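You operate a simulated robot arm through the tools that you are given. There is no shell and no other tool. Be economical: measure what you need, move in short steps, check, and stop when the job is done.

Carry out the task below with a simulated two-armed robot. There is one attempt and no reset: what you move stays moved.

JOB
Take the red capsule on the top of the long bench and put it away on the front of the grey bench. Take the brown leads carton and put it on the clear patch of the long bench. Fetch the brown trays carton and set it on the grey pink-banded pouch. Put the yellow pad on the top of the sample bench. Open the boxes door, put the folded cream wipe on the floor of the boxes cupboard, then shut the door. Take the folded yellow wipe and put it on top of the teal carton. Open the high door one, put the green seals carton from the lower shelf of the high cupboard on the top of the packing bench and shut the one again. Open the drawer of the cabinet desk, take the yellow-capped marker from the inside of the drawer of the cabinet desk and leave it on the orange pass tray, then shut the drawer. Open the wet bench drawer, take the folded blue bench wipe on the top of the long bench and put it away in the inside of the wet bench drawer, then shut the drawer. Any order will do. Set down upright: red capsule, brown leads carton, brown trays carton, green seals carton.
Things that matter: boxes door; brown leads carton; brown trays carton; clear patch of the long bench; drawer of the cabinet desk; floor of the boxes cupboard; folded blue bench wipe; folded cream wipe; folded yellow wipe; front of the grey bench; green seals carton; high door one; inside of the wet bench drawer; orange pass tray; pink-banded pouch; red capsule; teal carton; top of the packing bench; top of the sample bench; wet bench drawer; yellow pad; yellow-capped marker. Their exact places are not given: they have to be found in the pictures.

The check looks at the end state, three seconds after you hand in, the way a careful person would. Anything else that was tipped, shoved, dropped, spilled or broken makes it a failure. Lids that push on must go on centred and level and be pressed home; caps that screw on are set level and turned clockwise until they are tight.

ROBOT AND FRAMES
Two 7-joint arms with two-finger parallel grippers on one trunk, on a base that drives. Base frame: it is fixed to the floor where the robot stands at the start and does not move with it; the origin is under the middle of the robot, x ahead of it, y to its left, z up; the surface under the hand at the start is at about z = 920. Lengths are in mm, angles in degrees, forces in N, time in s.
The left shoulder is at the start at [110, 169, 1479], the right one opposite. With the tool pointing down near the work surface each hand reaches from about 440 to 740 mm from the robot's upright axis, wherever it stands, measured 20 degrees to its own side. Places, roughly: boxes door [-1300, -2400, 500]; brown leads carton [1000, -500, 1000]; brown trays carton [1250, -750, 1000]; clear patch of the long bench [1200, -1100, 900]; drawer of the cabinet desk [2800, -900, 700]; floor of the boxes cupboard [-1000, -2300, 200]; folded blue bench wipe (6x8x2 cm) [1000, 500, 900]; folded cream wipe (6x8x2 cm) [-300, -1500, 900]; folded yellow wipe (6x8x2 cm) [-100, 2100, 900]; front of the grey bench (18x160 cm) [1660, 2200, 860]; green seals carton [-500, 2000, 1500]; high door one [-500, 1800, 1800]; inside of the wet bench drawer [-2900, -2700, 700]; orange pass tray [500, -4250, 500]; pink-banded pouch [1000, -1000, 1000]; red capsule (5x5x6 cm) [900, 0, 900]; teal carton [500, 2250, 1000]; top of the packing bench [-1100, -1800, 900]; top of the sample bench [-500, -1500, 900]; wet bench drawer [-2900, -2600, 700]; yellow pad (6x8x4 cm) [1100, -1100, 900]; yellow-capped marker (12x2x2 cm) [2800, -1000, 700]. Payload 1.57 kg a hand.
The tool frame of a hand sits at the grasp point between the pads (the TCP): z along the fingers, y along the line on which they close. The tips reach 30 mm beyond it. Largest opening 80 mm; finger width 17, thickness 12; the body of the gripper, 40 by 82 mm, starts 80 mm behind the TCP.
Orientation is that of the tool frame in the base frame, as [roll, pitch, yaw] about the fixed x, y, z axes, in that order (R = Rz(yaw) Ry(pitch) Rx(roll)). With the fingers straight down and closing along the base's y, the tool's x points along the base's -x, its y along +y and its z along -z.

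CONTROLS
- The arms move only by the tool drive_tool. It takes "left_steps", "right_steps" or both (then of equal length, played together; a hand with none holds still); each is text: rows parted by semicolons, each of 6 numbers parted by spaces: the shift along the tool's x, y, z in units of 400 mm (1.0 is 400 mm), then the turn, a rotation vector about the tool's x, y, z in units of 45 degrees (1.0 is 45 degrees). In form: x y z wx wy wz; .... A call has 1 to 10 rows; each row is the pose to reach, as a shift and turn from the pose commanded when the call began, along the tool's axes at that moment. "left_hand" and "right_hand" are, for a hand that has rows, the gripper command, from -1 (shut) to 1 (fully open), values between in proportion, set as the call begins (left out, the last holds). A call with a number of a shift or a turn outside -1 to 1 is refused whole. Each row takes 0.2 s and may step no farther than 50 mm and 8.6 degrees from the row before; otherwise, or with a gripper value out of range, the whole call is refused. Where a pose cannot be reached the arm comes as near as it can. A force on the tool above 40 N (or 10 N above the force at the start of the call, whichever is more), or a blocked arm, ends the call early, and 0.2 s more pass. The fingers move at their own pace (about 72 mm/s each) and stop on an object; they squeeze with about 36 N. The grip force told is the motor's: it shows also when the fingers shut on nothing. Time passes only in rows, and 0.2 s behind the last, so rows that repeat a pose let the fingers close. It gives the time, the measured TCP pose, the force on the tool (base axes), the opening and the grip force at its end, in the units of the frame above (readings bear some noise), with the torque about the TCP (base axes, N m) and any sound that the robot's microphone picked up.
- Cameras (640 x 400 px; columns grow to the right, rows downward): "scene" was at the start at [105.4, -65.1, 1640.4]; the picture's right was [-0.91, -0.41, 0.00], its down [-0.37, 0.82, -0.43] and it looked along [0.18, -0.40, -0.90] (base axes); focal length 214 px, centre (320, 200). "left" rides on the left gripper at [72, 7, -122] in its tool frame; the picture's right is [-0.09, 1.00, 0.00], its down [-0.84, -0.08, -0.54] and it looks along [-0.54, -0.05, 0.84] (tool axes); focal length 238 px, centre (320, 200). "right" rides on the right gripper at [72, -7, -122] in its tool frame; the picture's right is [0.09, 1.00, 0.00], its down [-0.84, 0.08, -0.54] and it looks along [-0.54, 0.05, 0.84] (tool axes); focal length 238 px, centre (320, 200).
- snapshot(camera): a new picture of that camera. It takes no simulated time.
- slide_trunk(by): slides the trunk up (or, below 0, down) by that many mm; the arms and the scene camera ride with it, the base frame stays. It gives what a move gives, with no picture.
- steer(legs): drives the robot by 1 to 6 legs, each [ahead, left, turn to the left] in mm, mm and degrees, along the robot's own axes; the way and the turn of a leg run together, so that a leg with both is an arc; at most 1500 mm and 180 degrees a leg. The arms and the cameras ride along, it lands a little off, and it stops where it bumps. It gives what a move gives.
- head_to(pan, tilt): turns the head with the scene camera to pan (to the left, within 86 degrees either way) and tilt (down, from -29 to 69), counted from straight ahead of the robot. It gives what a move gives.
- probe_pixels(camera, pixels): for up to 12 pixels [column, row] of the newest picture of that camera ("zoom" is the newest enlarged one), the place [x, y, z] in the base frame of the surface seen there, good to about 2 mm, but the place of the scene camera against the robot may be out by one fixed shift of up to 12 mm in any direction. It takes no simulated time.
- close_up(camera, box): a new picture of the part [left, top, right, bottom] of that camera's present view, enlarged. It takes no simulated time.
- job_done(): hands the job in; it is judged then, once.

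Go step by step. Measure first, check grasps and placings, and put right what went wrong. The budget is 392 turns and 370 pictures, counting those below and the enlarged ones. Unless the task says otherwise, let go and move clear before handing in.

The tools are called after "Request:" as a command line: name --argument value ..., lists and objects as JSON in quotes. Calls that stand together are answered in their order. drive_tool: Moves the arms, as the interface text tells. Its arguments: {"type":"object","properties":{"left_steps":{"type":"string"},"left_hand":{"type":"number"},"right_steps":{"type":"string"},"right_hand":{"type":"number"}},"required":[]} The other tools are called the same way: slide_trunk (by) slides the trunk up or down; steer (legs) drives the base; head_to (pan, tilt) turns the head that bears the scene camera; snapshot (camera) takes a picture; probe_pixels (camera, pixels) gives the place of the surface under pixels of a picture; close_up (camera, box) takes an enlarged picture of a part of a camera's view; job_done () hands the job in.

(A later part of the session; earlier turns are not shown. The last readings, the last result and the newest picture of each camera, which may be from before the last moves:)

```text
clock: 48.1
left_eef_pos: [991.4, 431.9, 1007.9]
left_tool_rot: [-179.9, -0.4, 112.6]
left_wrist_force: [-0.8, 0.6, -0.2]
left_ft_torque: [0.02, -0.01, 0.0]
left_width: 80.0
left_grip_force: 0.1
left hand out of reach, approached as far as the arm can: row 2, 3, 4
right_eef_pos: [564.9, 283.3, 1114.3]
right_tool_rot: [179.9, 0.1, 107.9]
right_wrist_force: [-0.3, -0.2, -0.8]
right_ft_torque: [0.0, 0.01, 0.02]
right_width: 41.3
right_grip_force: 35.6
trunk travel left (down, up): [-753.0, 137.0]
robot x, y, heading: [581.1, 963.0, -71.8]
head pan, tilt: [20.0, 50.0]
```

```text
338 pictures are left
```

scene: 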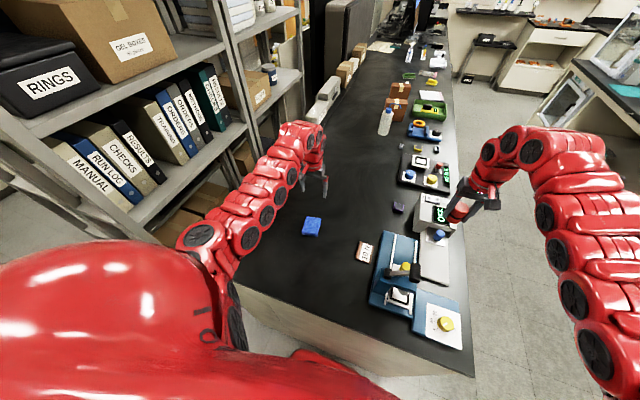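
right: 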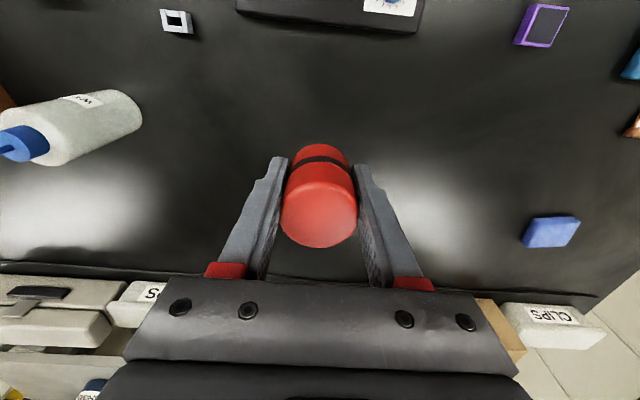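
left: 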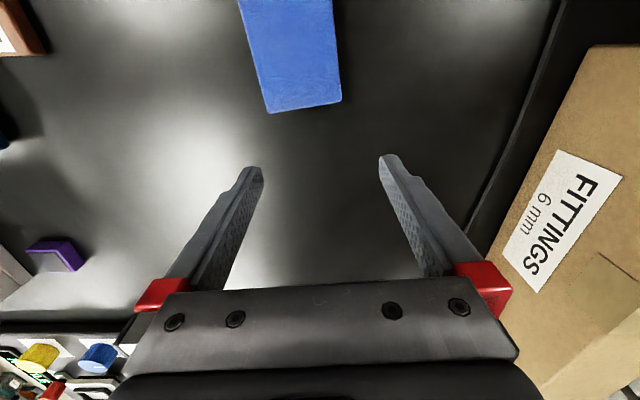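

The arm retracts only to about 675 mm, so I back the robot off about 80 mm instead and look again.

Request:
steer --legs '[[-82, 0, 0]]'

Request:
snapshot --camera "left"

```text
clock: 49.2
left_eef_pos: [967.7, 509.0, 1007.0]
left_tool_rot: [-179.7, -0.4, 112.6]
left_wrist_force: [0.4, -0.1, 0.6]
left_ft_torque: [-0.03, 0.01, -0.02]
left_width: 80.0
left_grip_force: 0.0
right_eef_pos: [539.1, 359.5, 1114.2]
right_tool_rot: [180.0, -0.1, 107.9]
right_wrist_force: [-0.3, -0.3, -1.1]
right_ft_torque: [0.01, 0.0, 0.03]
right_width: 41.2
right_grip_force: 36.0
trunk travel left (down, up): [-753.0, 137.0]
robot x, y, heading: [555.4, 1042.9, -72.1]
head pan, tilt: [20.0, 50.0]
```

```text
337 pictures are left
```

left: 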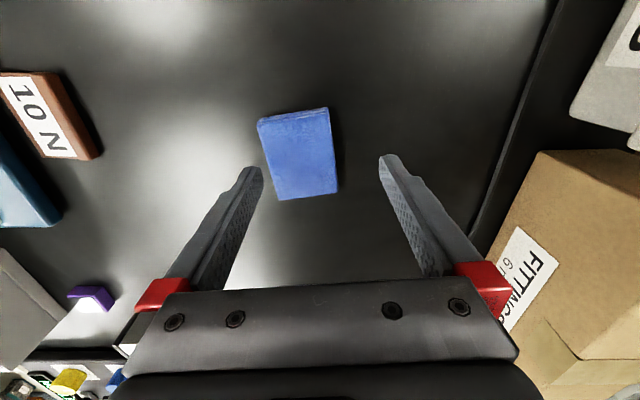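

Request:
probe_pixels --camera "left" --pixels '[[302, 155], [262, 124], [327, 112], [335, 191], [280, 196], [275, 150], [330, 145]]'

```text
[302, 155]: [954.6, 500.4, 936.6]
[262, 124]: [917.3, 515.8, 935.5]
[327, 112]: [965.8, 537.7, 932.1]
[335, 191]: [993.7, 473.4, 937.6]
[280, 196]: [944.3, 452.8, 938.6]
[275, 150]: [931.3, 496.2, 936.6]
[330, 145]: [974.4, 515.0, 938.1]
```

Request:
drive_tool --left_steps "-0.02 -0.043 0 0 0 0; -0.02 -0.043 0.07 0 0 0; -0.02 -0.043 0.14 0 0 0"

Request:
snapshot --camera "left"

```text
clock: 50.0
left_eef_pos: [952.9, 494.1, 953.2]
left_tool_rot: [-179.8, -0.2, 112.5]
left_wrist_force: [0.4, 0.3, -0.2]
left_ft_torque: [-0.01, -0.01, -0.02]
left_width: 80.0
left_grip_force: 0.2
right_eef_pos: [538.4, 360.1, 1113.6]
right_tool_rot: [-180.0, -0.1, 108.0]
right_wrist_force: [-0.1, 0.4, -1.1]
right_ft_torque: [0.01, -0.01, -0.01]
right_width: 41.1
right_grip_force: 35.7
trunk travel left (down, up): [-753.0, 137.0]
robot x, y, heading: [556.9, 1044.9, -72.0]
head pan, tilt: [20.0, 50.0]
```

```text
336 pictures are left
```

left: 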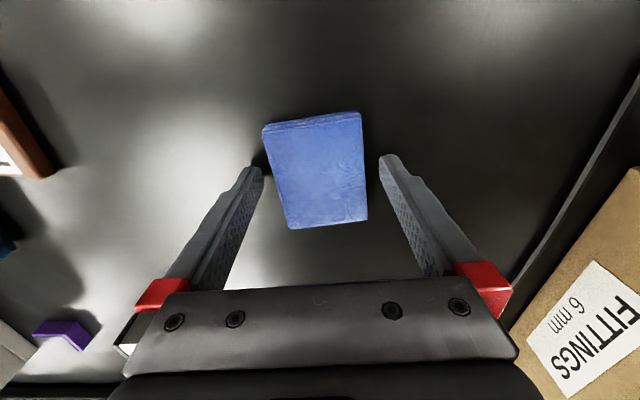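

Well centred. I close, wait, then lift.

Request:
drive_tool --left_steps "0 0 0 0 0 0; 0 0 0 0 0 0; 0 0 0 0 0 0; 0 0 0 0 0 0; 0 0 0 0 0 0" --left_hand -1

Request:
drive_tool --left_steps "0 0 -0.03 0 0 0; 0 0 -0.1 0 0 0; -0.05 0 -0.2 0 0 0; -0.1 0 -0.3 0 0 0; -0.1 0 -0.4 0 0 0; -0.1 0 -0.5 0 0 0; -0.1 0 -0.6 0 0 0"

Request:
snapshot --camera "left"

```text
clock: 51.2
left_eef_pos: [953.5, 495.5, 954.3]
left_tool_rot: [-179.8, -0.3, 112.6]
left_wrist_force: [-0.1, -0.8, -0.3]
left_ft_torque: [0.03, -0.01, 0.0]
left_width: 58.0
left_grip_force: 36.1
right_eef_pos: [539.9, 358.7, 1114.4]
right_tool_rot: [179.9, 0.0, 107.9]
right_wrist_force: [0.7, 1.3, 0.2]
right_ft_torque: [-0.01, -0.04, 0.0]
right_width: 41.2
right_grip_force: 36.2
trunk travel left (down, up): [-753.0, 137.0]
robot x, y, heading: [556.8, 1038.1, -72.2]
head pan, tilt: [20.0, 50.0]
```

```text
clock: 52.8
left_eef_pos: [970.8, 456.3, 1190.1]
left_tool_rot: [-179.9, -0.4, 112.5]
left_wrist_force: [0.2, -0.2, 0.5]
left_ft_torque: [-0.01, 0.0, -0.01]
left_width: 58.0
left_grip_force: 35.6
right_eef_pos: [539.1, 360.0, 1115.0]
right_tool_rot: [179.9, 0.0, 107.9]
right_wrist_force: [1.0, -0.7, -0.9]
right_ft_torque: [0.01, -0.02, -0.03]
right_width: 41.2
right_grip_force: 36.5
trunk travel left (down, up): [-753.0, 137.0]
robot x, y, heading: [556.0, 1044.7, -72.5]
head pan, tilt: [20.0, 50.0]
```

```text
335 pictures are left
```

left: 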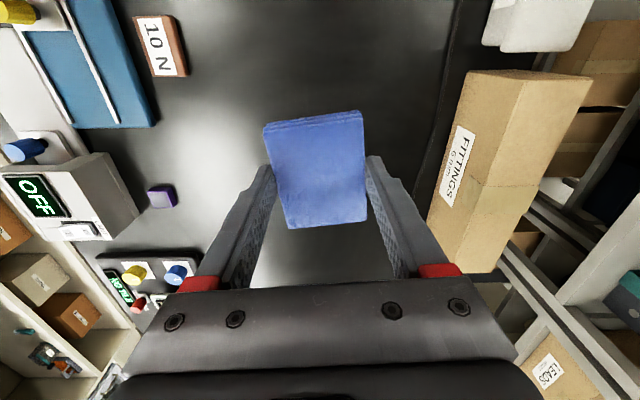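

The blue wipe is held (58 mm). I turn right, away from the shelf, round to face the grey bench, and look.

Request:
steer --legs '[[0, 0, -100], [0, 0, -98]]'

Request:
head_to --pan -30 --tilt 35

Request:
snapshot --camera "scene"

Request:
head_to --pan 40 --tilt 25

Request:
snapshot --camera "scene"

```text
clock: 61.7
left_eef_pos: [368.8, 1735.5, 1189.4]
left_tool_rot: [-179.8, -0.4, -87.7]
left_wrist_force: [-0.4, -0.2, 0.3]
left_ft_torque: [0.02, 0.02, 0.0]
left_width: 58.0
left_grip_force: 36.4
right_eef_pos: [806.9, 1677.1, 1114.8]
right_tool_rot: [-179.9, -0.1, -92.5]
right_wrist_force: [-0.2, 0.5, -1.3]
right_ft_torque: [0.01, 0.03, 0.0]
right_width: 41.2
right_grip_force: 36.1
trunk travel left (down, up): [-753.0, 137.0]
robot x, y, heading: [556.8, 1041.2, 87.7]
head pan, tilt: [20.0, 50.0]
```

```text
clock: 62.8
left_eef_pos: [369.2, 1734.7, 1190.2]
left_tool_rot: [-179.8, -0.4, -87.7]
left_wrist_force: [-0.7, -0.5, 0.0]
left_ft_torque: [-0.03, 0.02, 0.02]
left_width: 57.9
left_grip_force: 35.9
right_eef_pos: [806.9, 1677.8, 1114.2]
right_tool_rot: [-180.0, 0.0, -92.3]
right_wrist_force: [0.3, -0.4, -0.9]
right_ft_torque: [-0.06, 0.01, 0.02]
right_width: 41.1
right_grip_force: 36.0
trunk travel left (down, up): [-753.0, 137.0]
robot x, y, heading: [558.4, 1041.8, 87.6]
head pan, tilt: [-30.0, 35.0]
```

```text
334 pictures are left
```

scene: 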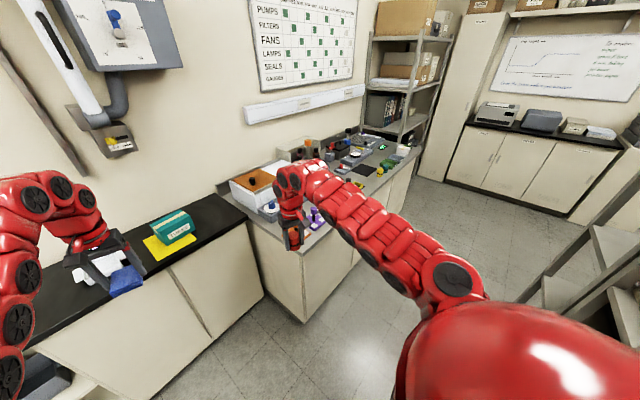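

```text
clock: 64.2
left_eef_pos: [368.9, 1735.2, 1190.9]
left_tool_rot: [-179.9, -0.4, -87.7]
left_wrist_force: [0.1, -0.1, -0.1]
left_ft_torque: [0.0, 0.03, 0.01]
left_width: 58.2
left_grip_force: 36.1
right_eef_pos: [807.0, 1676.9, 1115.0]
right_tool_rot: [180.0, 0.0, -92.4]
right_wrist_force: [0.1, 0.9, -0.8]
right_ft_torque: [-0.01, 0.02, -0.02]
right_width: 41.4
right_grip_force: 36.0
trunk travel left (down, up): [-753.0, 137.0]
robot x, y, heading: [554.5, 1046.2, 87.6]
head pan, tilt: [40.0, 25.0]
```

```text
333 pictures are left
```

scene: 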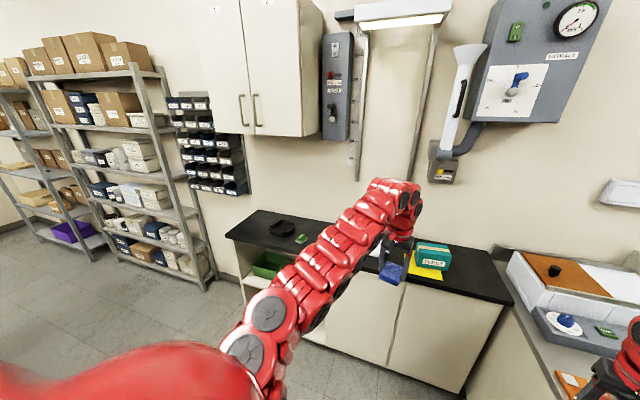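

Request:
slide_trunk --by 130

Request:
head_to --pan -45 --tilt 35

Request:
snapshot --camera "scene"

Request:
close_up --camera "scene" --box '[140, 100, 400, 280]'

```text
clock: 65.8
left_eef_pos: [367.6, 1735.8, 1319.2]
left_tool_rot: [-179.8, -0.3, -87.7]
left_wrist_force: [0.0, 0.8, -0.3]
left_ft_torque: [0.02, 0.01, -0.01]
left_width: 58.0
left_grip_force: 35.9
right_eef_pos: [806.9, 1676.4, 1244.0]
right_tool_rot: [180.0, 0.0, -92.4]
right_wrist_force: [0.1, -0.1, -1.1]
right_ft_torque: [-0.01, 0.0, -0.03]
right_width: 41.0
right_grip_force: 35.9
trunk travel left (down, up): [-883.0, 7.0]
robot x, y, heading: [552.1, 1040.3, 87.6]
head pan, tilt: [40.0, 25.0]
```

```text
clock: 67.4
left_eef_pos: [369.0, 1736.7, 1320.7]
left_tool_rot: [-179.8, -0.4, -87.7]
left_wrist_force: [0.0, 0.6, 0.4]
left_ft_torque: [-0.03, -0.01, 0.0]
left_width: 58.1
left_grip_force: 35.9
right_eef_pos: [807.3, 1676.5, 1245.0]
right_tool_rot: [180.0, 0.0, -92.4]
right_wrist_force: [0.7, -0.1, 0.1]
right_ft_torque: [-0.01, 0.01, 0.02]
right_width: 41.4
right_grip_force: 35.9
trunk travel left (down, up): [-883.0, 7.0]
robot x, y, heading: [555.9, 1042.3, 87.6]
head pan, tilt: [-45.0, 35.0]
```

```text
332 pictures are left
```

scene: 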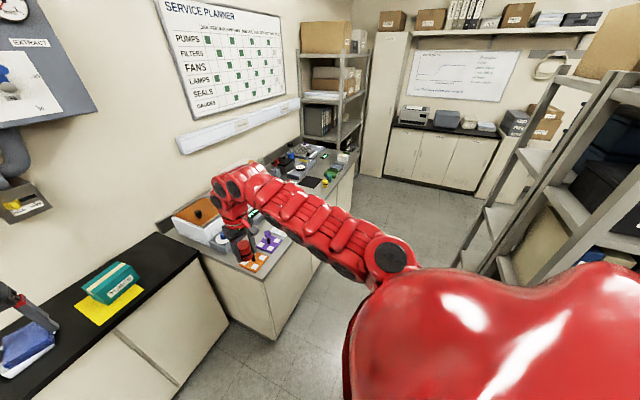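

```text
2.22 times, centred on (270, 190) of scene
```

zoom: 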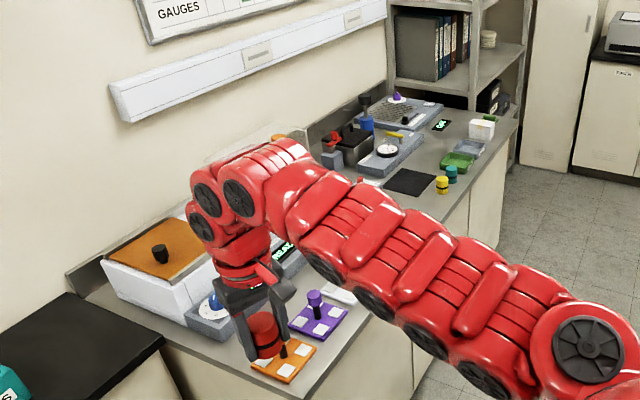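

Request:
probe_pixels --camera "scene" --pixels '[[265, 283], [337, 180], [180, 225], [352, 160], [320, 195], [325, 350], [480, 250], [520, 180], [275, 340], [560, 190], [305, 205]]'

```text
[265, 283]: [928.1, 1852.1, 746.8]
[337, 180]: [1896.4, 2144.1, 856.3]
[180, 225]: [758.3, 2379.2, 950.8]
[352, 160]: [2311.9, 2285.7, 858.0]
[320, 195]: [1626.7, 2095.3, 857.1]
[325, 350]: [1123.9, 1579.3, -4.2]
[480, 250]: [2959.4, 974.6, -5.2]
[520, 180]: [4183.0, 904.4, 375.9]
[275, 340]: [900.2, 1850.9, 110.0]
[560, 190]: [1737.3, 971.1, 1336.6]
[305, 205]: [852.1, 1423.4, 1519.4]
```

The grey bench front runs from (900,1851) to (1896,2140). I drive along it, facing it squarely.

Request:
steer --legs '[[420, -880, 0], [0, 0, 18.5]]'

Request:
head_to --pan 0 --tilt 45

Request:
snapshot --camera "scene"

Request:
snapshot --camera "right"

```text
clock: 73.5
left_eef_pos: [1070.0, 2021.8, 1319.7]
left_tool_rot: [-179.9, -0.3, -70.0]
left_wrist_force: [-0.3, 0.7, -0.9]
left_ft_torque: [0.01, 0.0, -0.03]
left_width: 58.0
left_grip_force: 36.1
right_eef_pos: [1506.2, 2100.5, 1243.9]
right_tool_rot: [179.9, 0.0, -74.6]
right_wrist_force: [0.1, -0.2, -0.7]
right_ft_torque: [-0.03, -0.01, -0.06]
right_width: 41.3
right_grip_force: 35.8
trunk travel left (down, up): [-883.0, 7.0]
robot x, y, heading: [1458.7, 1420.0, 105.3]
head pan, tilt: [-45.0, 35.0]
```

```text
clock: 74.7
left_eef_pos: [1068.3, 2021.3, 1319.3]
left_tool_rot: [-180.0, -0.4, -70.0]
left_wrist_force: [0.5, 0.6, -0.8]
left_ft_torque: [-0.02, -0.03, 0.04]
left_width: 58.1
left_grip_force: 36.0
right_eef_pos: [1505.5, 2099.6, 1244.5]
right_tool_rot: [180.0, -0.1, -74.6]
right_wrist_force: [0.1, 1.1, -0.3]
right_ft_torque: [0.02, -0.02, -0.01]
right_width: 41.1
right_grip_force: 35.8
trunk travel left (down, up): [-883.0, 7.0]
robot x, y, heading: [1458.9, 1418.0, 105.4]
head pan, tilt: [0.0, 45.0]
```

```text
330 pictures are left
```

scene: 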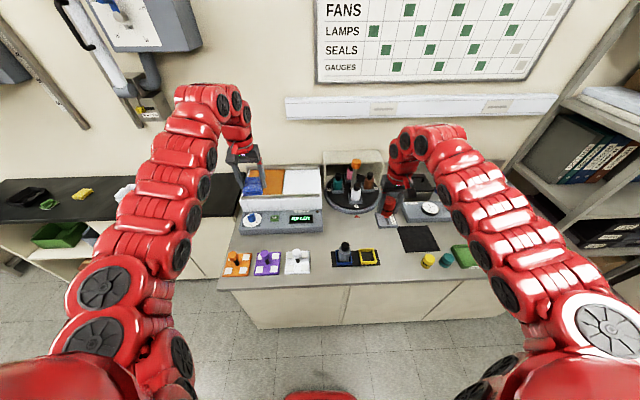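

```text
329 pictures are left
```

right: 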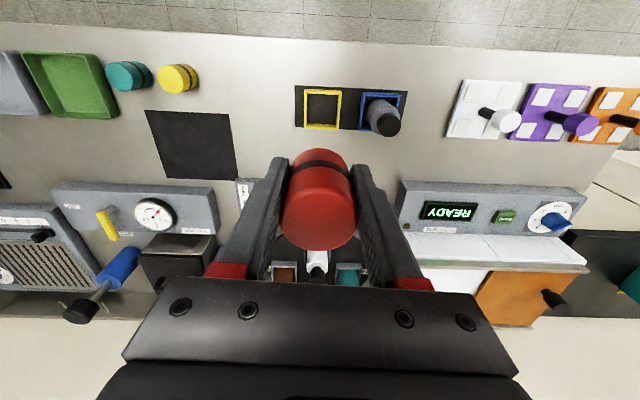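

Request:
probe_pixels --camera "right" --pixels '[[265, 125], [230, 112], [296, 110], [428, 110], [407, 105], [453, 105], [265, 48], [200, 80], [238, 150], [330, 130], [265, 175], [450, 185]]'

```text
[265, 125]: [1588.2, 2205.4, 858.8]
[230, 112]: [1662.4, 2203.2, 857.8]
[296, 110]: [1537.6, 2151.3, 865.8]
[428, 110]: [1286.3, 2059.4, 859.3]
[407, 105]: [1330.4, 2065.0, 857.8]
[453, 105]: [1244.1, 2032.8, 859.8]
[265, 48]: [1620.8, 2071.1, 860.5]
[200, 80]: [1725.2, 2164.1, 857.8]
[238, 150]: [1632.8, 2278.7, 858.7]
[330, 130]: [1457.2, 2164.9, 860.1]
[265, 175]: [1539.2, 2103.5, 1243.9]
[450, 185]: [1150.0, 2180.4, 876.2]
```

A free spot in the front strip is at about (1600,2175) between the double pad and the black mat. I shift the base so the right hand sits over it, then lower.

Request:
steer --legs '[[47, -111, 0]]'

Request:
slide_trunk --by -200

Request:
snapshot --camera "right"

```text
clock: 75.9
left_eef_pos: [1161.5, 2094.2, 1321.0]
left_tool_rot: [-179.8, -0.4, -69.9]
left_wrist_force: [-0.8, 0.2, 0.1]
left_ft_torque: [-0.02, 0.0, 0.01]
left_width: 58.2
left_grip_force: 36.2
right_eef_pos: [1596.8, 2174.8, 1245.5]
right_tool_rot: [-179.9, 0.0, -74.5]
right_wrist_force: [-0.3, 0.5, -0.2]
right_ft_torque: [0.01, -0.02, -0.01]
right_width: 40.9
right_grip_force: 36.1
trunk travel left (down, up): [-883.0, 7.0]
robot x, y, heading: [1551.1, 1496.6, 105.3]
head pan, tilt: [0.0, 45.0]
```

```text
clock: 78.1
left_eef_pos: [1162.0, 2095.7, 1120.4]
left_tool_rot: [-179.8, -0.4, -69.9]
left_wrist_force: [0.0, -0.5, 0.4]
left_ft_torque: [-0.02, -0.02, 0.0]
left_width: 58.2
left_grip_force: 35.3
right_eef_pos: [1598.1, 2175.0, 1043.9]
right_tool_rot: [180.0, -0.1, -74.4]
right_wrist_force: [0.0, -0.5, -0.8]
right_ft_torque: [-0.03, 0.02, -0.01]
right_width: 41.3
right_grip_force: 35.7
trunk travel left (down, up): [-683.0, 207.0]
robot x, y, heading: [1552.7, 1496.5, 105.7]
head pan, tilt: [0.0, 45.0]
```

```text
328 pictures are left
```

right: 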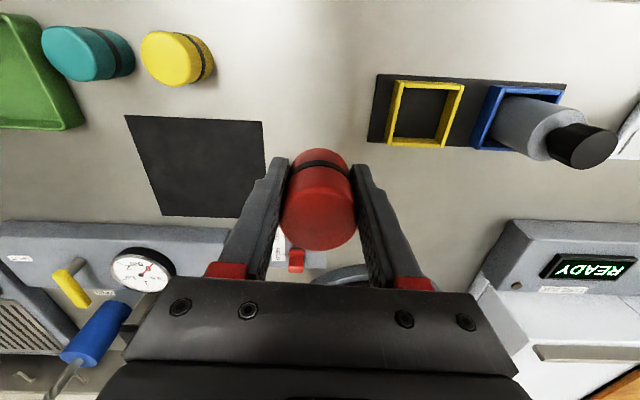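

Request:
drive_tool --right_steps "0 0 0.1 0 0 0; 0 0 0.2 0 0 0; 0 0 0.29 0 0 0; 0 0 0.34 0 0 0; 0 0 0.368 0 0 0; 0 0 0.368 0 0 0"

Request:
snapshot --camera "right"

```text
clock: 79.5
left_eef_pos: [1162.4, 2095.2, 1120.0]
left_tool_rot: [-179.8, -0.4, -69.9]
left_wrist_force: [0.3, -0.8, -0.7]
left_ft_torque: [0.02, -0.01, 0.0]
left_width: 58.1
left_grip_force: 36.0
right_eef_pos: [1598.8, 2173.4, 896.3]
right_tool_rot: [180.0, 0.1, -74.5]
right_wrist_force: [1.1, -0.4, 5.8]
right_ft_torque: [-0.08, 0.01, 0.02]
right_width: 41.4
right_grip_force: 36.4
trunk travel left (down, up): [-683.0, 207.0]
robot x, y, heading: [1552.2, 1494.9, 105.7]
head pan, tilt: [0.0, 45.0]
```

```text
327 pictures are left
```

right: 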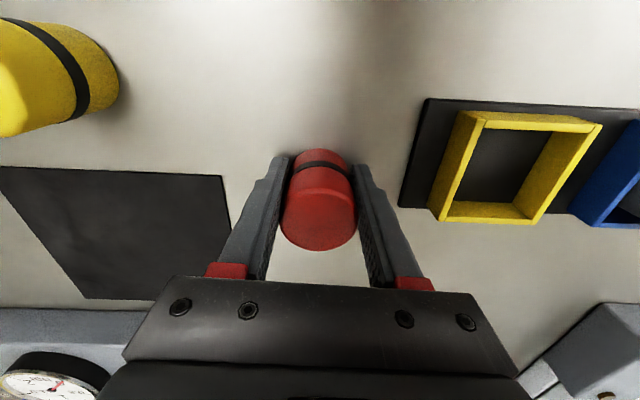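

It touches (5.8 N). I open and lift away.

Request:
drive_tool --right_steps "0 0 0 0 0 0; 0 0 0 0 0 0; 0 0 0 0 0 0; 0 0 0 0 0 0" --right_hand 0.7

Request:
drive_tool --right_steps "0 0 -0.1 0 0 0; 0 0 -0.2 0 0 0; 0 0 -0.32 0 0 0; 0 0 -0.44 0 0 0; 0 0 -0.56 0 0 0; 0 0 -0.68 0 0 0; 0 0 -0.74 0 0 0"

Request:
snapshot --camera "right"

```text
clock: 80.5
left_eef_pos: [1161.8, 2094.7, 1120.3]
left_tool_rot: [-179.8, -0.4, -69.9]
left_wrist_force: [-0.3, 0.8, 0.5]
left_ft_torque: [0.0, 0.02, 0.0]
left_width: 58.2
left_grip_force: 35.8
right_eef_pos: [1598.5, 2173.3, 895.4]
right_tool_rot: [179.9, 0.0, -74.4]
right_wrist_force: [-0.2, 0.4, -0.3]
right_ft_torque: [0.0, -0.01, 0.02]
right_width: 67.9
right_grip_force: 0.1
trunk travel left (down, up): [-683.0, 207.0]
robot x, y, heading: [1553.8, 1491.2, 105.4]
head pan, tilt: [0.0, 45.0]
```

```text
clock: 82.1
left_eef_pos: [1162.6, 2096.0, 1119.6]
left_tool_rot: [-179.6, -0.4, -69.9]
left_wrist_force: [-0.7, 0.2, -0.5]
left_ft_torque: [-0.02, 0.02, -0.02]
left_width: 58.0
left_grip_force: 35.8
right_eef_pos: [1592.7, 2199.7, 1125.8]
right_tool_rot: [179.9, 0.0, -74.5]
right_wrist_force: [0.0, 1.1, 0.4]
right_ft_torque: [-0.01, 0.0, 0.04]
right_width: 68.0
right_grip_force: 0.1
right hand out of reach, approached as far as the arm can: row 5, 6, 7
trunk travel left (down, up): [-683.0, 207.0]
robot x, y, heading: [1553.3, 1491.9, 105.1]
head pan, tilt: [0.0, 45.0]
```

```text
326 pictures are left
```

right: 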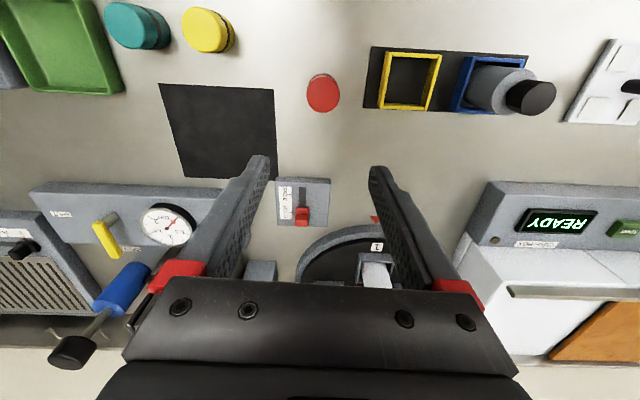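

The capsule stands upright in the front strip. I raise the trunk and drive left to the black side bench for the yellow wipe.

Request:
slide_trunk --by 110

Request:
steer --legs '[[-250, 0, 0], [0, 0, -15], [0, 1000, 0]]'

Request:
head_to --pan 35 --tilt 30

Request:
snapshot --camera "scene"

```text
clock: 83.5
left_eef_pos: [1161.5, 2096.6, 1228.9]
left_tool_rot: [-179.8, -0.4, -69.9]
left_wrist_force: [-0.3, -0.6, 0.6]
left_ft_torque: [0.01, 0.02, -0.01]
left_width: 58.2
left_grip_force: 36.1
right_eef_pos: [1592.5, 2200.2, 1235.1]
right_tool_rot: [179.9, -0.1, -74.5]
right_wrist_force: [0.3, -0.7, 0.1]
right_ft_torque: [0.0, -0.02, -0.02]
right_width: 68.0
right_grip_force: 0.1
trunk travel left (down, up): [-793.0, 97.0]
robot x, y, heading: [1553.5, 1492.9, 105.7]
head pan, tilt: [0.0, 45.0]
```

```text
clock: 85.3
left_eef_pos: [1225.2, 1856.8, 1232.8]
left_tool_rot: [-179.8, -0.2, -69.7]
left_wrist_force: [-0.1, -0.9, -0.2]
left_ft_torque: [0.02, 0.02, 0.01]
left_width: 58.3
left_grip_force: 36.0
right_eef_pos: [1654.8, 1963.6, 1238.3]
right_tool_rot: [-179.9, 0.0, -74.3]
right_wrist_force: [0.1, -0.2, -0.4]
right_ft_torque: [0.02, 0.03, 0.01]
right_width: 68.0
right_grip_force: 0.1
trunk travel left (down, up): [-793.0, 97.0]
robot x, y, heading: [1615.3, 1259.1, 105.9]
head pan, tilt: [0.0, 45.0]
stopped in leg 1: the robot was blocked; the commanded pose is now the measured one
```

```text
clock: 86.3
left_eef_pos: [1222.7, 1859.7, 1229.6]
left_tool_rot: [-179.8, -0.3, -69.6]
left_wrist_force: [0.1, -0.3, -0.8]
left_ft_torque: [0.01, -0.01, -0.03]
left_width: 58.1
left_grip_force: 35.4
right_eef_pos: [1653.4, 1966.6, 1235.6]
right_tool_rot: [-179.9, 0.0, -74.2]
right_wrist_force: [0.1, -0.4, -0.3]
right_ft_torque: [0.01, 0.0, -0.01]
right_width: 67.8
right_grip_force: 0.2
trunk travel left (down, up): [-793.0, 97.0]
robot x, y, heading: [1616.7, 1260.7, 106.2]
head pan, tilt: [35.0, 30.0]
```

```text
325 pictures are left
```

scene: 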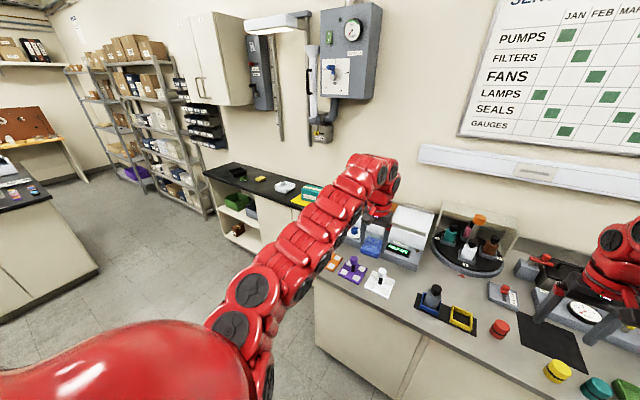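

I bumped the shelf lightly behind. I go forward a little, then turn and strafe left.

Request:
steer --legs '[[80, 0, 0], [0, 0, -16], [0, 900, 0], [0, 1060, 0]]'

Request:
head_to --pan -60 --tilt 20

Request:
snapshot --camera "scene"

Request:
head_to --pan 0 --tilt 30

Request:
snapshot --camera "scene"

Request:
snapshot --camera "right"

```text
clock: 95.7
left_eef_pos: [-128.1, 2024.4, 1228.3]
left_tool_rot: [179.9, -0.7, -87.4]
left_wrist_force: [0.3, 0.0, -0.6]
left_ft_torque: [-0.04, -0.07, 0.02]
left_width: 57.9
left_grip_force: 36.5
right_eef_pos: [298.8, 2007.9, 1234.3]
right_tool_rot: [179.9, 0.0, -90.2]
right_wrist_force: [1.5, 0.2, 0.0]
right_ft_torque: [0.01, 0.03, -0.01]
right_width: 68.0
right_grip_force: 0.0
trunk travel left (down, up): [-793.0, 97.0]
robot x, y, heading: [66.0, 1339.0, 89.7]
head pan, tilt: [35.0, 30.0]
stopped in leg 4: the robot was blocked; the commanded pose is now the measured one
```

```text
clock: 97.4
left_eef_pos: [-128.8, 2024.5, 1227.3]
left_tool_rot: [179.9, -0.7, -87.3]
left_wrist_force: [-1.2, 0.3, 0.5]
left_ft_torque: [0.0, 0.02, -0.05]
left_width: 58.2
left_grip_force: 36.5
right_eef_pos: [298.6, 2010.1, 1234.3]
right_tool_rot: [179.8, 0.0, -90.1]
right_wrist_force: [0.4, -0.9, 0.0]
right_ft_torque: [-0.02, 0.01, 0.03]
right_width: 67.9
right_grip_force: 0.0
trunk travel left (down, up): [-793.0, 97.0]
robot x, y, heading: [66.0, 1336.4, 90.0]
head pan, tilt: [-60.0, 20.0]
```

```text
324 pictures are left
```

scene: 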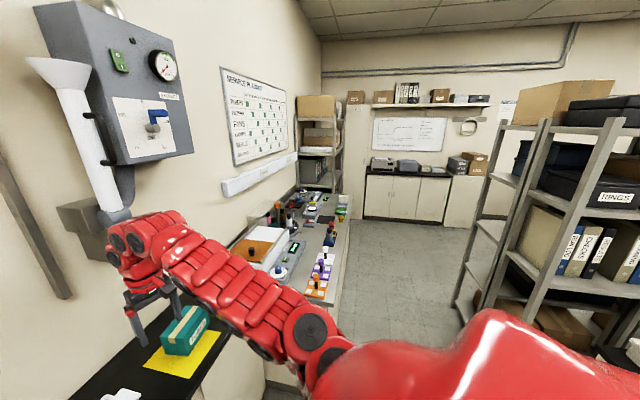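

```text
clock: 98.7
left_eef_pos: [-127.8, 2025.1, 1228.1]
left_tool_rot: [179.9, -0.7, -87.4]
left_wrist_force: [1.0, -0.5, -0.7]
left_ft_torque: [0.0, 0.01, -0.01]
left_width: 58.0
left_grip_force: 36.3
right_eef_pos: [299.4, 2008.9, 1234.6]
right_tool_rot: [179.8, 0.0, -90.2]
right_wrist_force: [0.3, -0.9, 0.6]
right_ft_torque: [-0.01, 0.0, -0.02]
right_width: 67.9
right_grip_force: 0.1
trunk travel left (down, up): [-793.0, 97.0]
robot x, y, heading: [69.6, 1337.4, 89.9]
head pan, tilt: [0.0, 30.0]
```

```text
323 pictures are left
```

scene: 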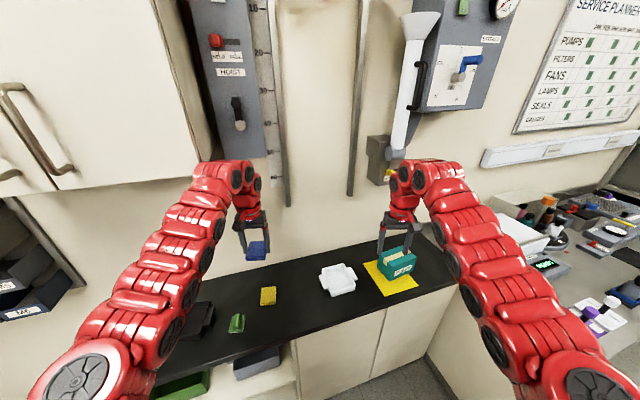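

```text
322 pictures are left
```

right: 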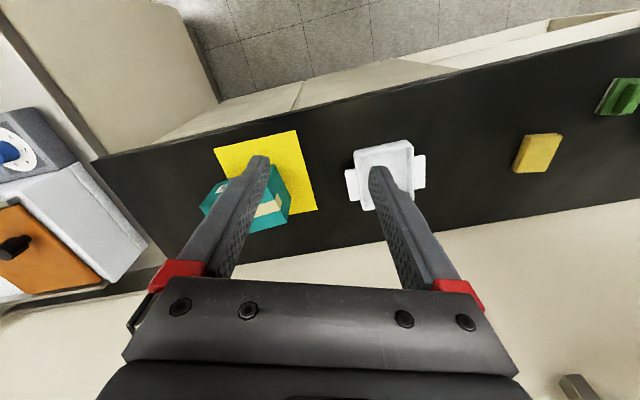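

The left arm met the cupboard/panel area. I probe the cupboard's bottom and the items on the black bench.

Request:
probe_pixels --camera "scene" --pixels '[[50, 188], [190, 150], [215, 130], [10, 195], [268, 296], [237, 322], [340, 280], [400, 265], [205, 305], [225, 158], [350, 330]]'

Request:
probe_pixels --camera "right" --pixels '[[538, 152], [525, 133], [562, 133], [551, 172], [514, 168], [285, 200], [205, 210], [270, 225], [300, 90], [95, 160], [265, 150]]'

Request:
close_up --camera "right" --box '[480, 110, 600, 190]'

```text
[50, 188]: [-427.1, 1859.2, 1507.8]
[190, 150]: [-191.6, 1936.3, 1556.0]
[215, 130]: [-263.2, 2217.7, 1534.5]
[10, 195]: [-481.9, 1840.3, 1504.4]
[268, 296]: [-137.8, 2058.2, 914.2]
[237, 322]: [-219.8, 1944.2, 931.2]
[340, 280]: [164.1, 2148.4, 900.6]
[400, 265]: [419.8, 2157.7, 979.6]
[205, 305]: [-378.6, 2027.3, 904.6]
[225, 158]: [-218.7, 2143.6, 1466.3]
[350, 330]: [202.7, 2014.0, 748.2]
```

```text
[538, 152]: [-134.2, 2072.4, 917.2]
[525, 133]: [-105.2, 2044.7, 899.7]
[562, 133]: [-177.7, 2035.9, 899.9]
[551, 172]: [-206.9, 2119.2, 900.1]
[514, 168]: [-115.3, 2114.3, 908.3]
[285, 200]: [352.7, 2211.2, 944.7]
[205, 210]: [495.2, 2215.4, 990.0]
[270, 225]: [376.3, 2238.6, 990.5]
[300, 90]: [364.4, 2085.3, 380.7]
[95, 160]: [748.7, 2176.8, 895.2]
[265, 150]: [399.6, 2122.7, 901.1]
```

```text
5.00 times, centred on (540, 150) of right
```

zoom: 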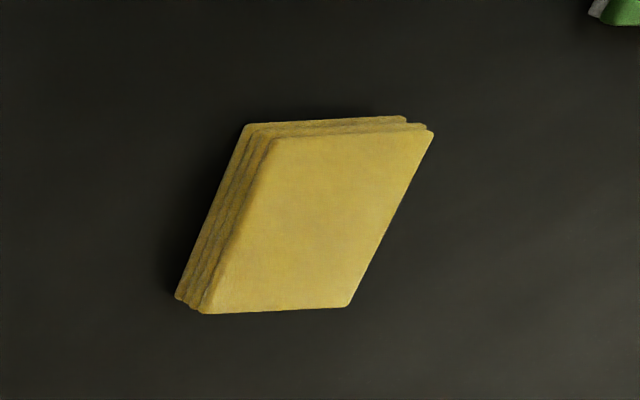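

The side bench too is turned about 16.6°; cupboard bottom is at z 1505. I back off, lower the trunk by 150 so the arms pass under the cupboard, turn square and approach the yellow wipe at (-134,2072).

Request:
steer --legs '[[-120, 0, 0], [0, 0, 16.6]]'

Request:
slide_trunk --by -150

Request:
steer --legs '[[217, 190, 0]]'

Request:
snapshot --camera "right"

Request:
snapshot --camera "scene"

```text
clock: 100.9
left_eef_pos: [-322.3, 1816.6, 1227.3]
left_tool_rot: [-179.9, -0.7, -70.4]
left_wrist_force: [0.9, -0.8, 1.1]
left_ft_torque: [-0.04, 0.01, 0.01]
left_width: 58.3
left_grip_force: 35.8
right_eef_pos: [90.5, 1926.8, 1235.1]
right_tool_rot: [180.0, 0.0, -73.3]
right_wrist_force: [-0.2, 0.9, -0.5]
right_ft_torque: [-0.04, -0.01, -0.01]
right_width: 67.6
right_grip_force: 0.1
trunk travel left (down, up): [-793.0, 97.0]
robot x, y, heading: [69.4, 1220.6, 106.7]
head pan, tilt: [0.0, 30.0]
```

```text
clock: 102.7
left_eef_pos: [-322.8, 1815.4, 1077.5]
left_tool_rot: [-179.9, -0.6, -70.4]
left_wrist_force: [0.0, -0.1, -0.6]
left_ft_torque: [-0.01, 0.03, 0.01]
left_width: 58.0
left_grip_force: 35.9
right_eef_pos: [91.4, 1924.8, 1087.1]
right_tool_rot: [-180.0, -0.1, -73.3]
right_wrist_force: [-0.7, 0.1, 1.4]
right_ft_torque: [0.01, -0.01, -0.04]
right_width: 68.1
right_grip_force: 0.1
trunk travel left (down, up): [-643.0, 247.0]
robot x, y, heading: [66.0, 1215.6, 106.8]
head pan, tilt: [0.0, 30.0]
```

```text
clock: 104.7
left_eef_pos: [-567.8, 1969.6, 1078.0]
left_tool_rot: [-179.9, -0.7, -70.6]
left_wrist_force: [-0.2, 0.4, -0.7]
left_ft_torque: [0.02, 0.0, 0.0]
left_width: 58.5
left_grip_force: 36.9
right_eef_pos: [-153.5, 2078.4, 1086.0]
right_tool_rot: [180.0, 0.0, -73.3]
right_wrist_force: [0.2, 0.2, -0.3]
right_ft_torque: [-0.01, 0.01, -0.01]
right_width: 68.0
right_grip_force: 0.0
trunk travel left (down, up): [-643.0, 247.0]
robot x, y, heading: [-182.4, 1371.2, 106.7]
head pan, tilt: [0.0, 30.0]
```

```text
320 pictures are left
```

right: 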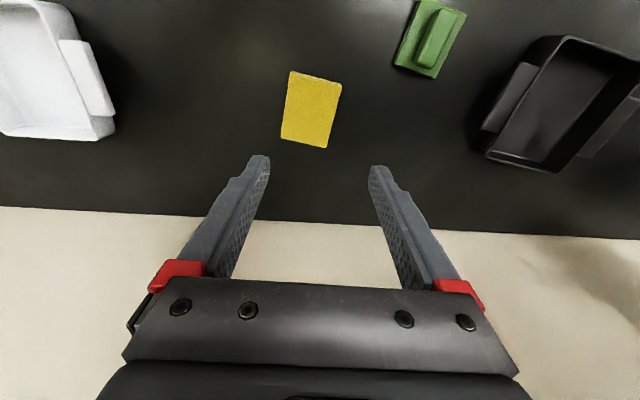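

```text
319 pictures are left
```

scene: 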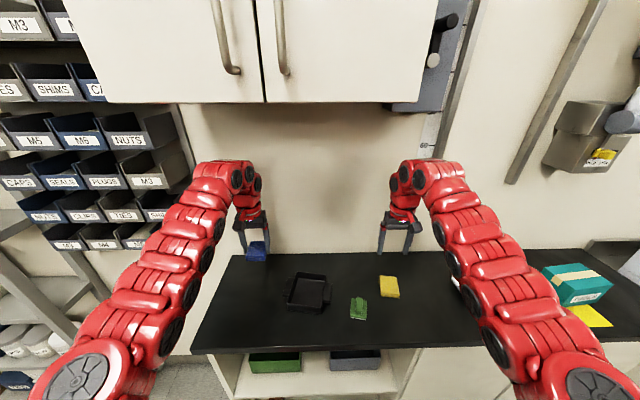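

Request:
probe_pixels --camera "right" --pixels '[[311, 110], [291, 73], [341, 85], [325, 146], [283, 136], [311, 135]]'

```text
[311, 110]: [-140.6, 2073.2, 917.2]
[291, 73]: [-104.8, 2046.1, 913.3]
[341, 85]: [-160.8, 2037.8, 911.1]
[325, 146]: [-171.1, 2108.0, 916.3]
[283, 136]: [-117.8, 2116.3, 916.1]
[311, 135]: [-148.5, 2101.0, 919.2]
```

Request:
drive_tool --right_steps "0.014 -0.034 0.06 0 0 0.1; 0.014 -0.034 0.17 0 0 0.184; 0.014 -0.034 0.28 0 0 0.184; 0.014 -0.034 0.383 0 0 0.184" --right_hand 1

Request:
snapshot --camera "right"

```text
clock: 105.7
left_eef_pos: [-566.8, 1969.7, 1077.2]
left_tool_rot: [-179.9, -0.8, -70.6]
left_wrist_force: [0.3, -0.1, -0.7]
left_ft_torque: [-0.04, -0.01, 0.0]
left_width: 58.0
left_grip_force: 36.5
right_eef_pos: [-137.0, 2076.0, 929.7]
right_tool_rot: [-179.9, 0.0, -81.8]
right_wrist_force: [-0.4, 1.1, 0.9]
right_ft_torque: [-0.01, -0.01, -0.02]
right_width: 79.8
right_grip_force: 0.2
trunk travel left (down, up): [-643.0, 247.0]
robot x, y, heading: [-177.6, 1367.9, 106.5]
head pan, tilt: [0.0, 30.0]
```

```text
318 pictures are left
```

right: 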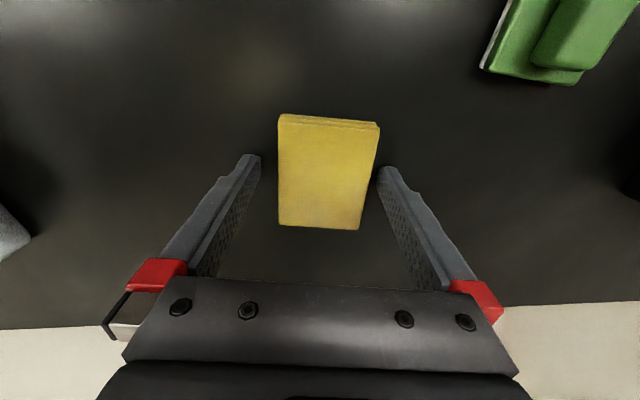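

Centred; close and lift.

Request:
drive_tool --right_steps "0 0 -0.008 0 0 0; 0 0 -0.008 0 0 0; 0 0 -0.008 0 0 0; 0 0 -0.008 0 0 0; 0 0 -0.008 0 0 0" --right_hand -1

Request:
drive_tool --right_steps "0 0 -0.05 0 0 0; 0 0 -0.15 0 0 0; 0 0 -0.25 0 0 0; 0 0 -0.37 0 0 0"

Request:
snapshot --camera "right"

```text
clock: 106.8
left_eef_pos: [-566.9, 1969.3, 1078.1]
left_tool_rot: [-180.0, -0.6, -70.6]
left_wrist_force: [-1.4, 0.3, 1.4]
left_ft_torque: [-0.02, 0.0, 0.02]
left_width: 58.2
left_grip_force: 36.0
right_eef_pos: [-137.5, 2076.1, 935.7]
right_tool_rot: [179.9, 0.0, -81.7]
right_wrist_force: [-0.3, 0.6, 0.5]
right_ft_torque: [-0.02, -0.01, 0.0]
right_width: 58.1
right_grip_force: 35.8
trunk travel left (down, up): [-643.0, 247.0]
robot x, y, heading: [-180.3, 1372.5, 106.3]
head pan, tilt: [0.0, 30.0]
```

```text
clock: 107.8
left_eef_pos: [-567.9, 1969.2, 1078.8]
left_tool_rot: [-179.9, -0.6, -70.6]
left_wrist_force: [-0.7, -0.7, -0.8]
left_ft_torque: [0.02, 0.0, 0.01]
left_width: 58.3
left_grip_force: 36.2
right_eef_pos: [-138.8, 2076.6, 1084.0]
right_tool_rot: [-180.0, 0.0, -81.8]
right_wrist_force: [-0.7, 0.7, -0.2]
right_ft_torque: [0.0, -0.05, -0.01]
right_width: 58.3
right_grip_force: 36.2
trunk travel left (down, up): [-643.0, 247.0]
robot x, y, heading: [-181.0, 1371.8, 106.5]
head pan, tilt: [0.0, 30.0]
```

```text
317 pictures are left
```

right: 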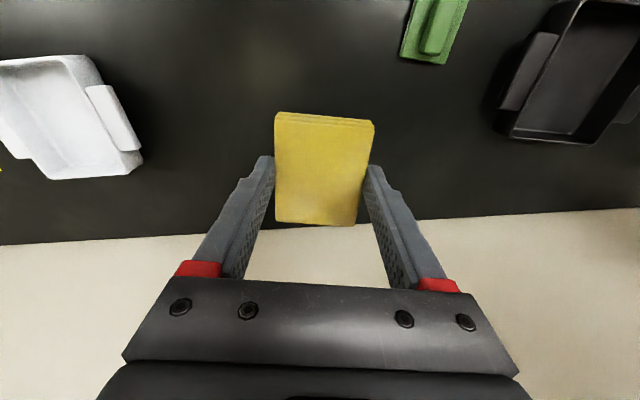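

Held. I strafe right along the bench to bring the wipe over the teal carton.

Request:
steer --legs '[[-15, -575, 0]]'

Request:
snapshot --camera "right"

Request:
snapshot --camera "scene"

```text
clock: 111.1
left_eef_pos: [-18.2, 2116.7, 1077.0]
left_tool_rot: [180.0, -0.6, -70.4]
left_wrist_force: [-0.3, 0.3, 0.4]
left_ft_torque: [-0.05, 0.01, -0.02]
left_width: 58.2
left_grip_force: 36.4
right_eef_pos: [409.9, 2226.3, 1084.0]
right_tool_rot: [179.9, -0.1, -81.4]
right_wrist_force: [-0.1, -0.3, 0.0]
right_ft_torque: [-0.02, 0.02, -0.01]
right_width: 57.9
right_grip_force: 36.3
trunk travel left (down, up): [-643.0, 247.0]
robot x, y, heading: [377.6, 1520.8, 106.7]
head pan, tilt: [0.0, 30.0]
```

```text
316 pictures are left
```

right: 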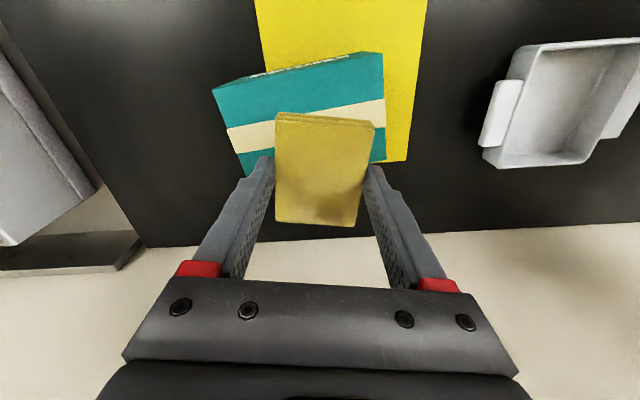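

```text
315 pictures are left
```

scene: 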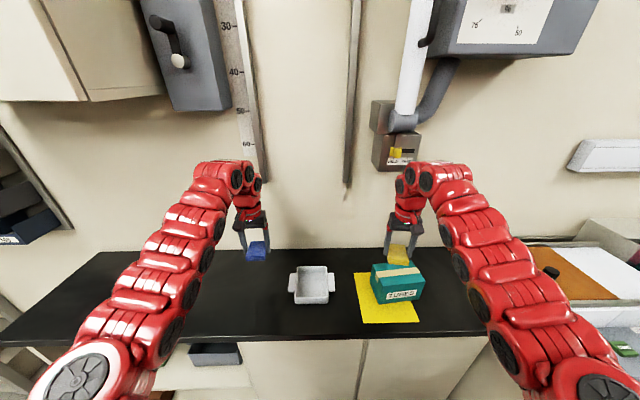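

Request:
probe_pixels --camera "right" --pixels '[[217, 90], [377, 55], [382, 157], [244, 170], [300, 95], [250, 135], [378, 110], [300, 75]]'

```text
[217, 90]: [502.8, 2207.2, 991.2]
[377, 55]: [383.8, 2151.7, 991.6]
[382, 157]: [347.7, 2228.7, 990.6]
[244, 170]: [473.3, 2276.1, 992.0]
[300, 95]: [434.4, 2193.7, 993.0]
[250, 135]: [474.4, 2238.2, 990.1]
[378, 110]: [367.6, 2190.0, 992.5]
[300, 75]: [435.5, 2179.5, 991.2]
```

Request:
drive_tool --right_steps "0.015 -0.02 0 0 0 -0.18; 0.031 -0.038 0 0 0 -0.364; 0.031 -0.038 0.08 0 0 -0.364; 0.031 -0.038 0.125 0 0 -0.364; 0.031 -0.038 0.145 0 0 -0.364"

Request:
snapshot --camera "right"

```text
clock: 112.3
left_eef_pos: [-18.3, 2116.3, 1079.7]
left_tool_rot: [-179.8, -0.6, -70.2]
left_wrist_force: [0.4, -0.1, -0.9]
left_ft_torque: [-0.02, -0.02, 0.0]
left_width: 58.1
left_grip_force: 36.1
right_eef_pos: [426.4, 2216.0, 1024.9]
right_tool_rot: [180.0, 0.3, -65.0]
right_wrist_force: [-0.4, 1.7, 6.3]
right_ft_torque: [-0.14, -0.04, 0.03]
right_width: 58.1
right_grip_force: 35.6
right hand out of reach, approached as far as the arm can: row 2
trunk travel left (down, up): [-643.0, 247.0]
robot x, y, heading: [367.0, 1522.1, 106.8]
head pan, tilt: [0.0, 30.0]
```

```text
314 pictures are left
```

right: 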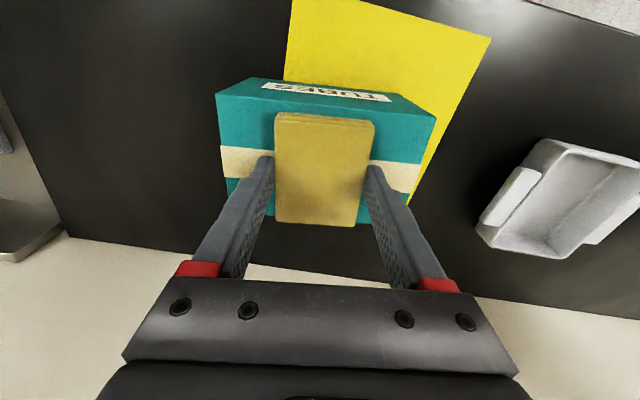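

Touching (6 N) and well centred; release and rise.

Request:
drive_tool --right_steps "0 0 0 0 0 0; 0 0 0 0 0 0; 0 0 0 0 0 0; 0 0 0 0 0 0" --right_hand 1

Request:
drive_tool --right_steps "0 0 -0.04 0 0 0; 0 0 -0.1 0 0 0; 0 0 -0.18 0 0 0; -0.05 0 -0.26 0 0 0.1; -0.05 0 -0.26 0 0 0.2"

Request:
snapshot --camera "right"

```text
clock: 113.3
left_eef_pos: [-18.2, 2117.4, 1077.8]
left_tool_rot: [180.0, -0.7, -70.3]
left_wrist_force: [-0.5, 0.3, 0.2]
left_ft_torque: [0.01, 0.01, 0.02]
left_width: 58.1
left_grip_force: 36.2
right_eef_pos: [426.3, 2215.8, 1024.9]
right_tool_rot: [180.0, -0.1, -65.0]
right_wrist_force: [-0.3, -0.2, 0.4]
right_ft_torque: [-0.03, 0.01, 0.01]
right_width: 79.9
right_grip_force: 0.1
trunk travel left (down, up): [-643.0, 247.0]
robot x, y, heading: [377.5, 1516.8, 106.7]
head pan, tilt: [0.0, 30.0]
```

```text
clock: 114.5
left_eef_pos: [-17.0, 2116.3, 1078.6]
left_tool_rot: [180.0, -0.6, -70.2]
left_wrist_force: [0.1, -0.7, 0.3]
left_ft_torque: [0.0, 0.02, 0.02]
left_width: 58.2
left_grip_force: 36.0
right_eef_pos: [418.1, 2249.2, 1096.1]
right_tool_rot: [179.8, 0.1, -74.0]
right_wrist_force: [-0.4, -0.2, 0.5]
right_ft_torque: [0.0, 0.04, -0.02]
right_width: 80.2
right_grip_force: 0.1
right hand out of reach, approached as far as the arm can: row 3, 4, 5
trunk travel left (down, up): [-643.0, 247.0]
robot x, y, heading: [375.1, 1521.2, 106.8]
head pan, tilt: [0.0, 30.0]
```

```text
313 pictures are left
```

right: 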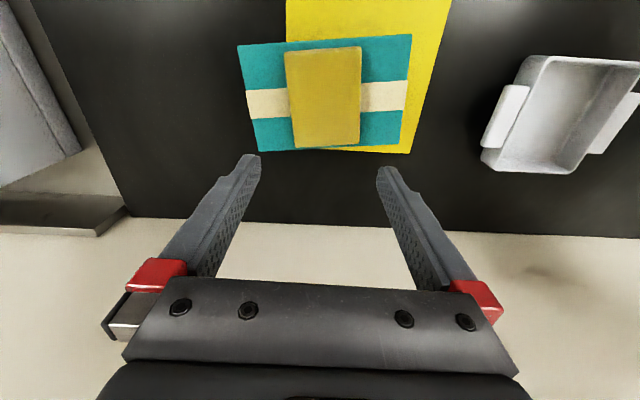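

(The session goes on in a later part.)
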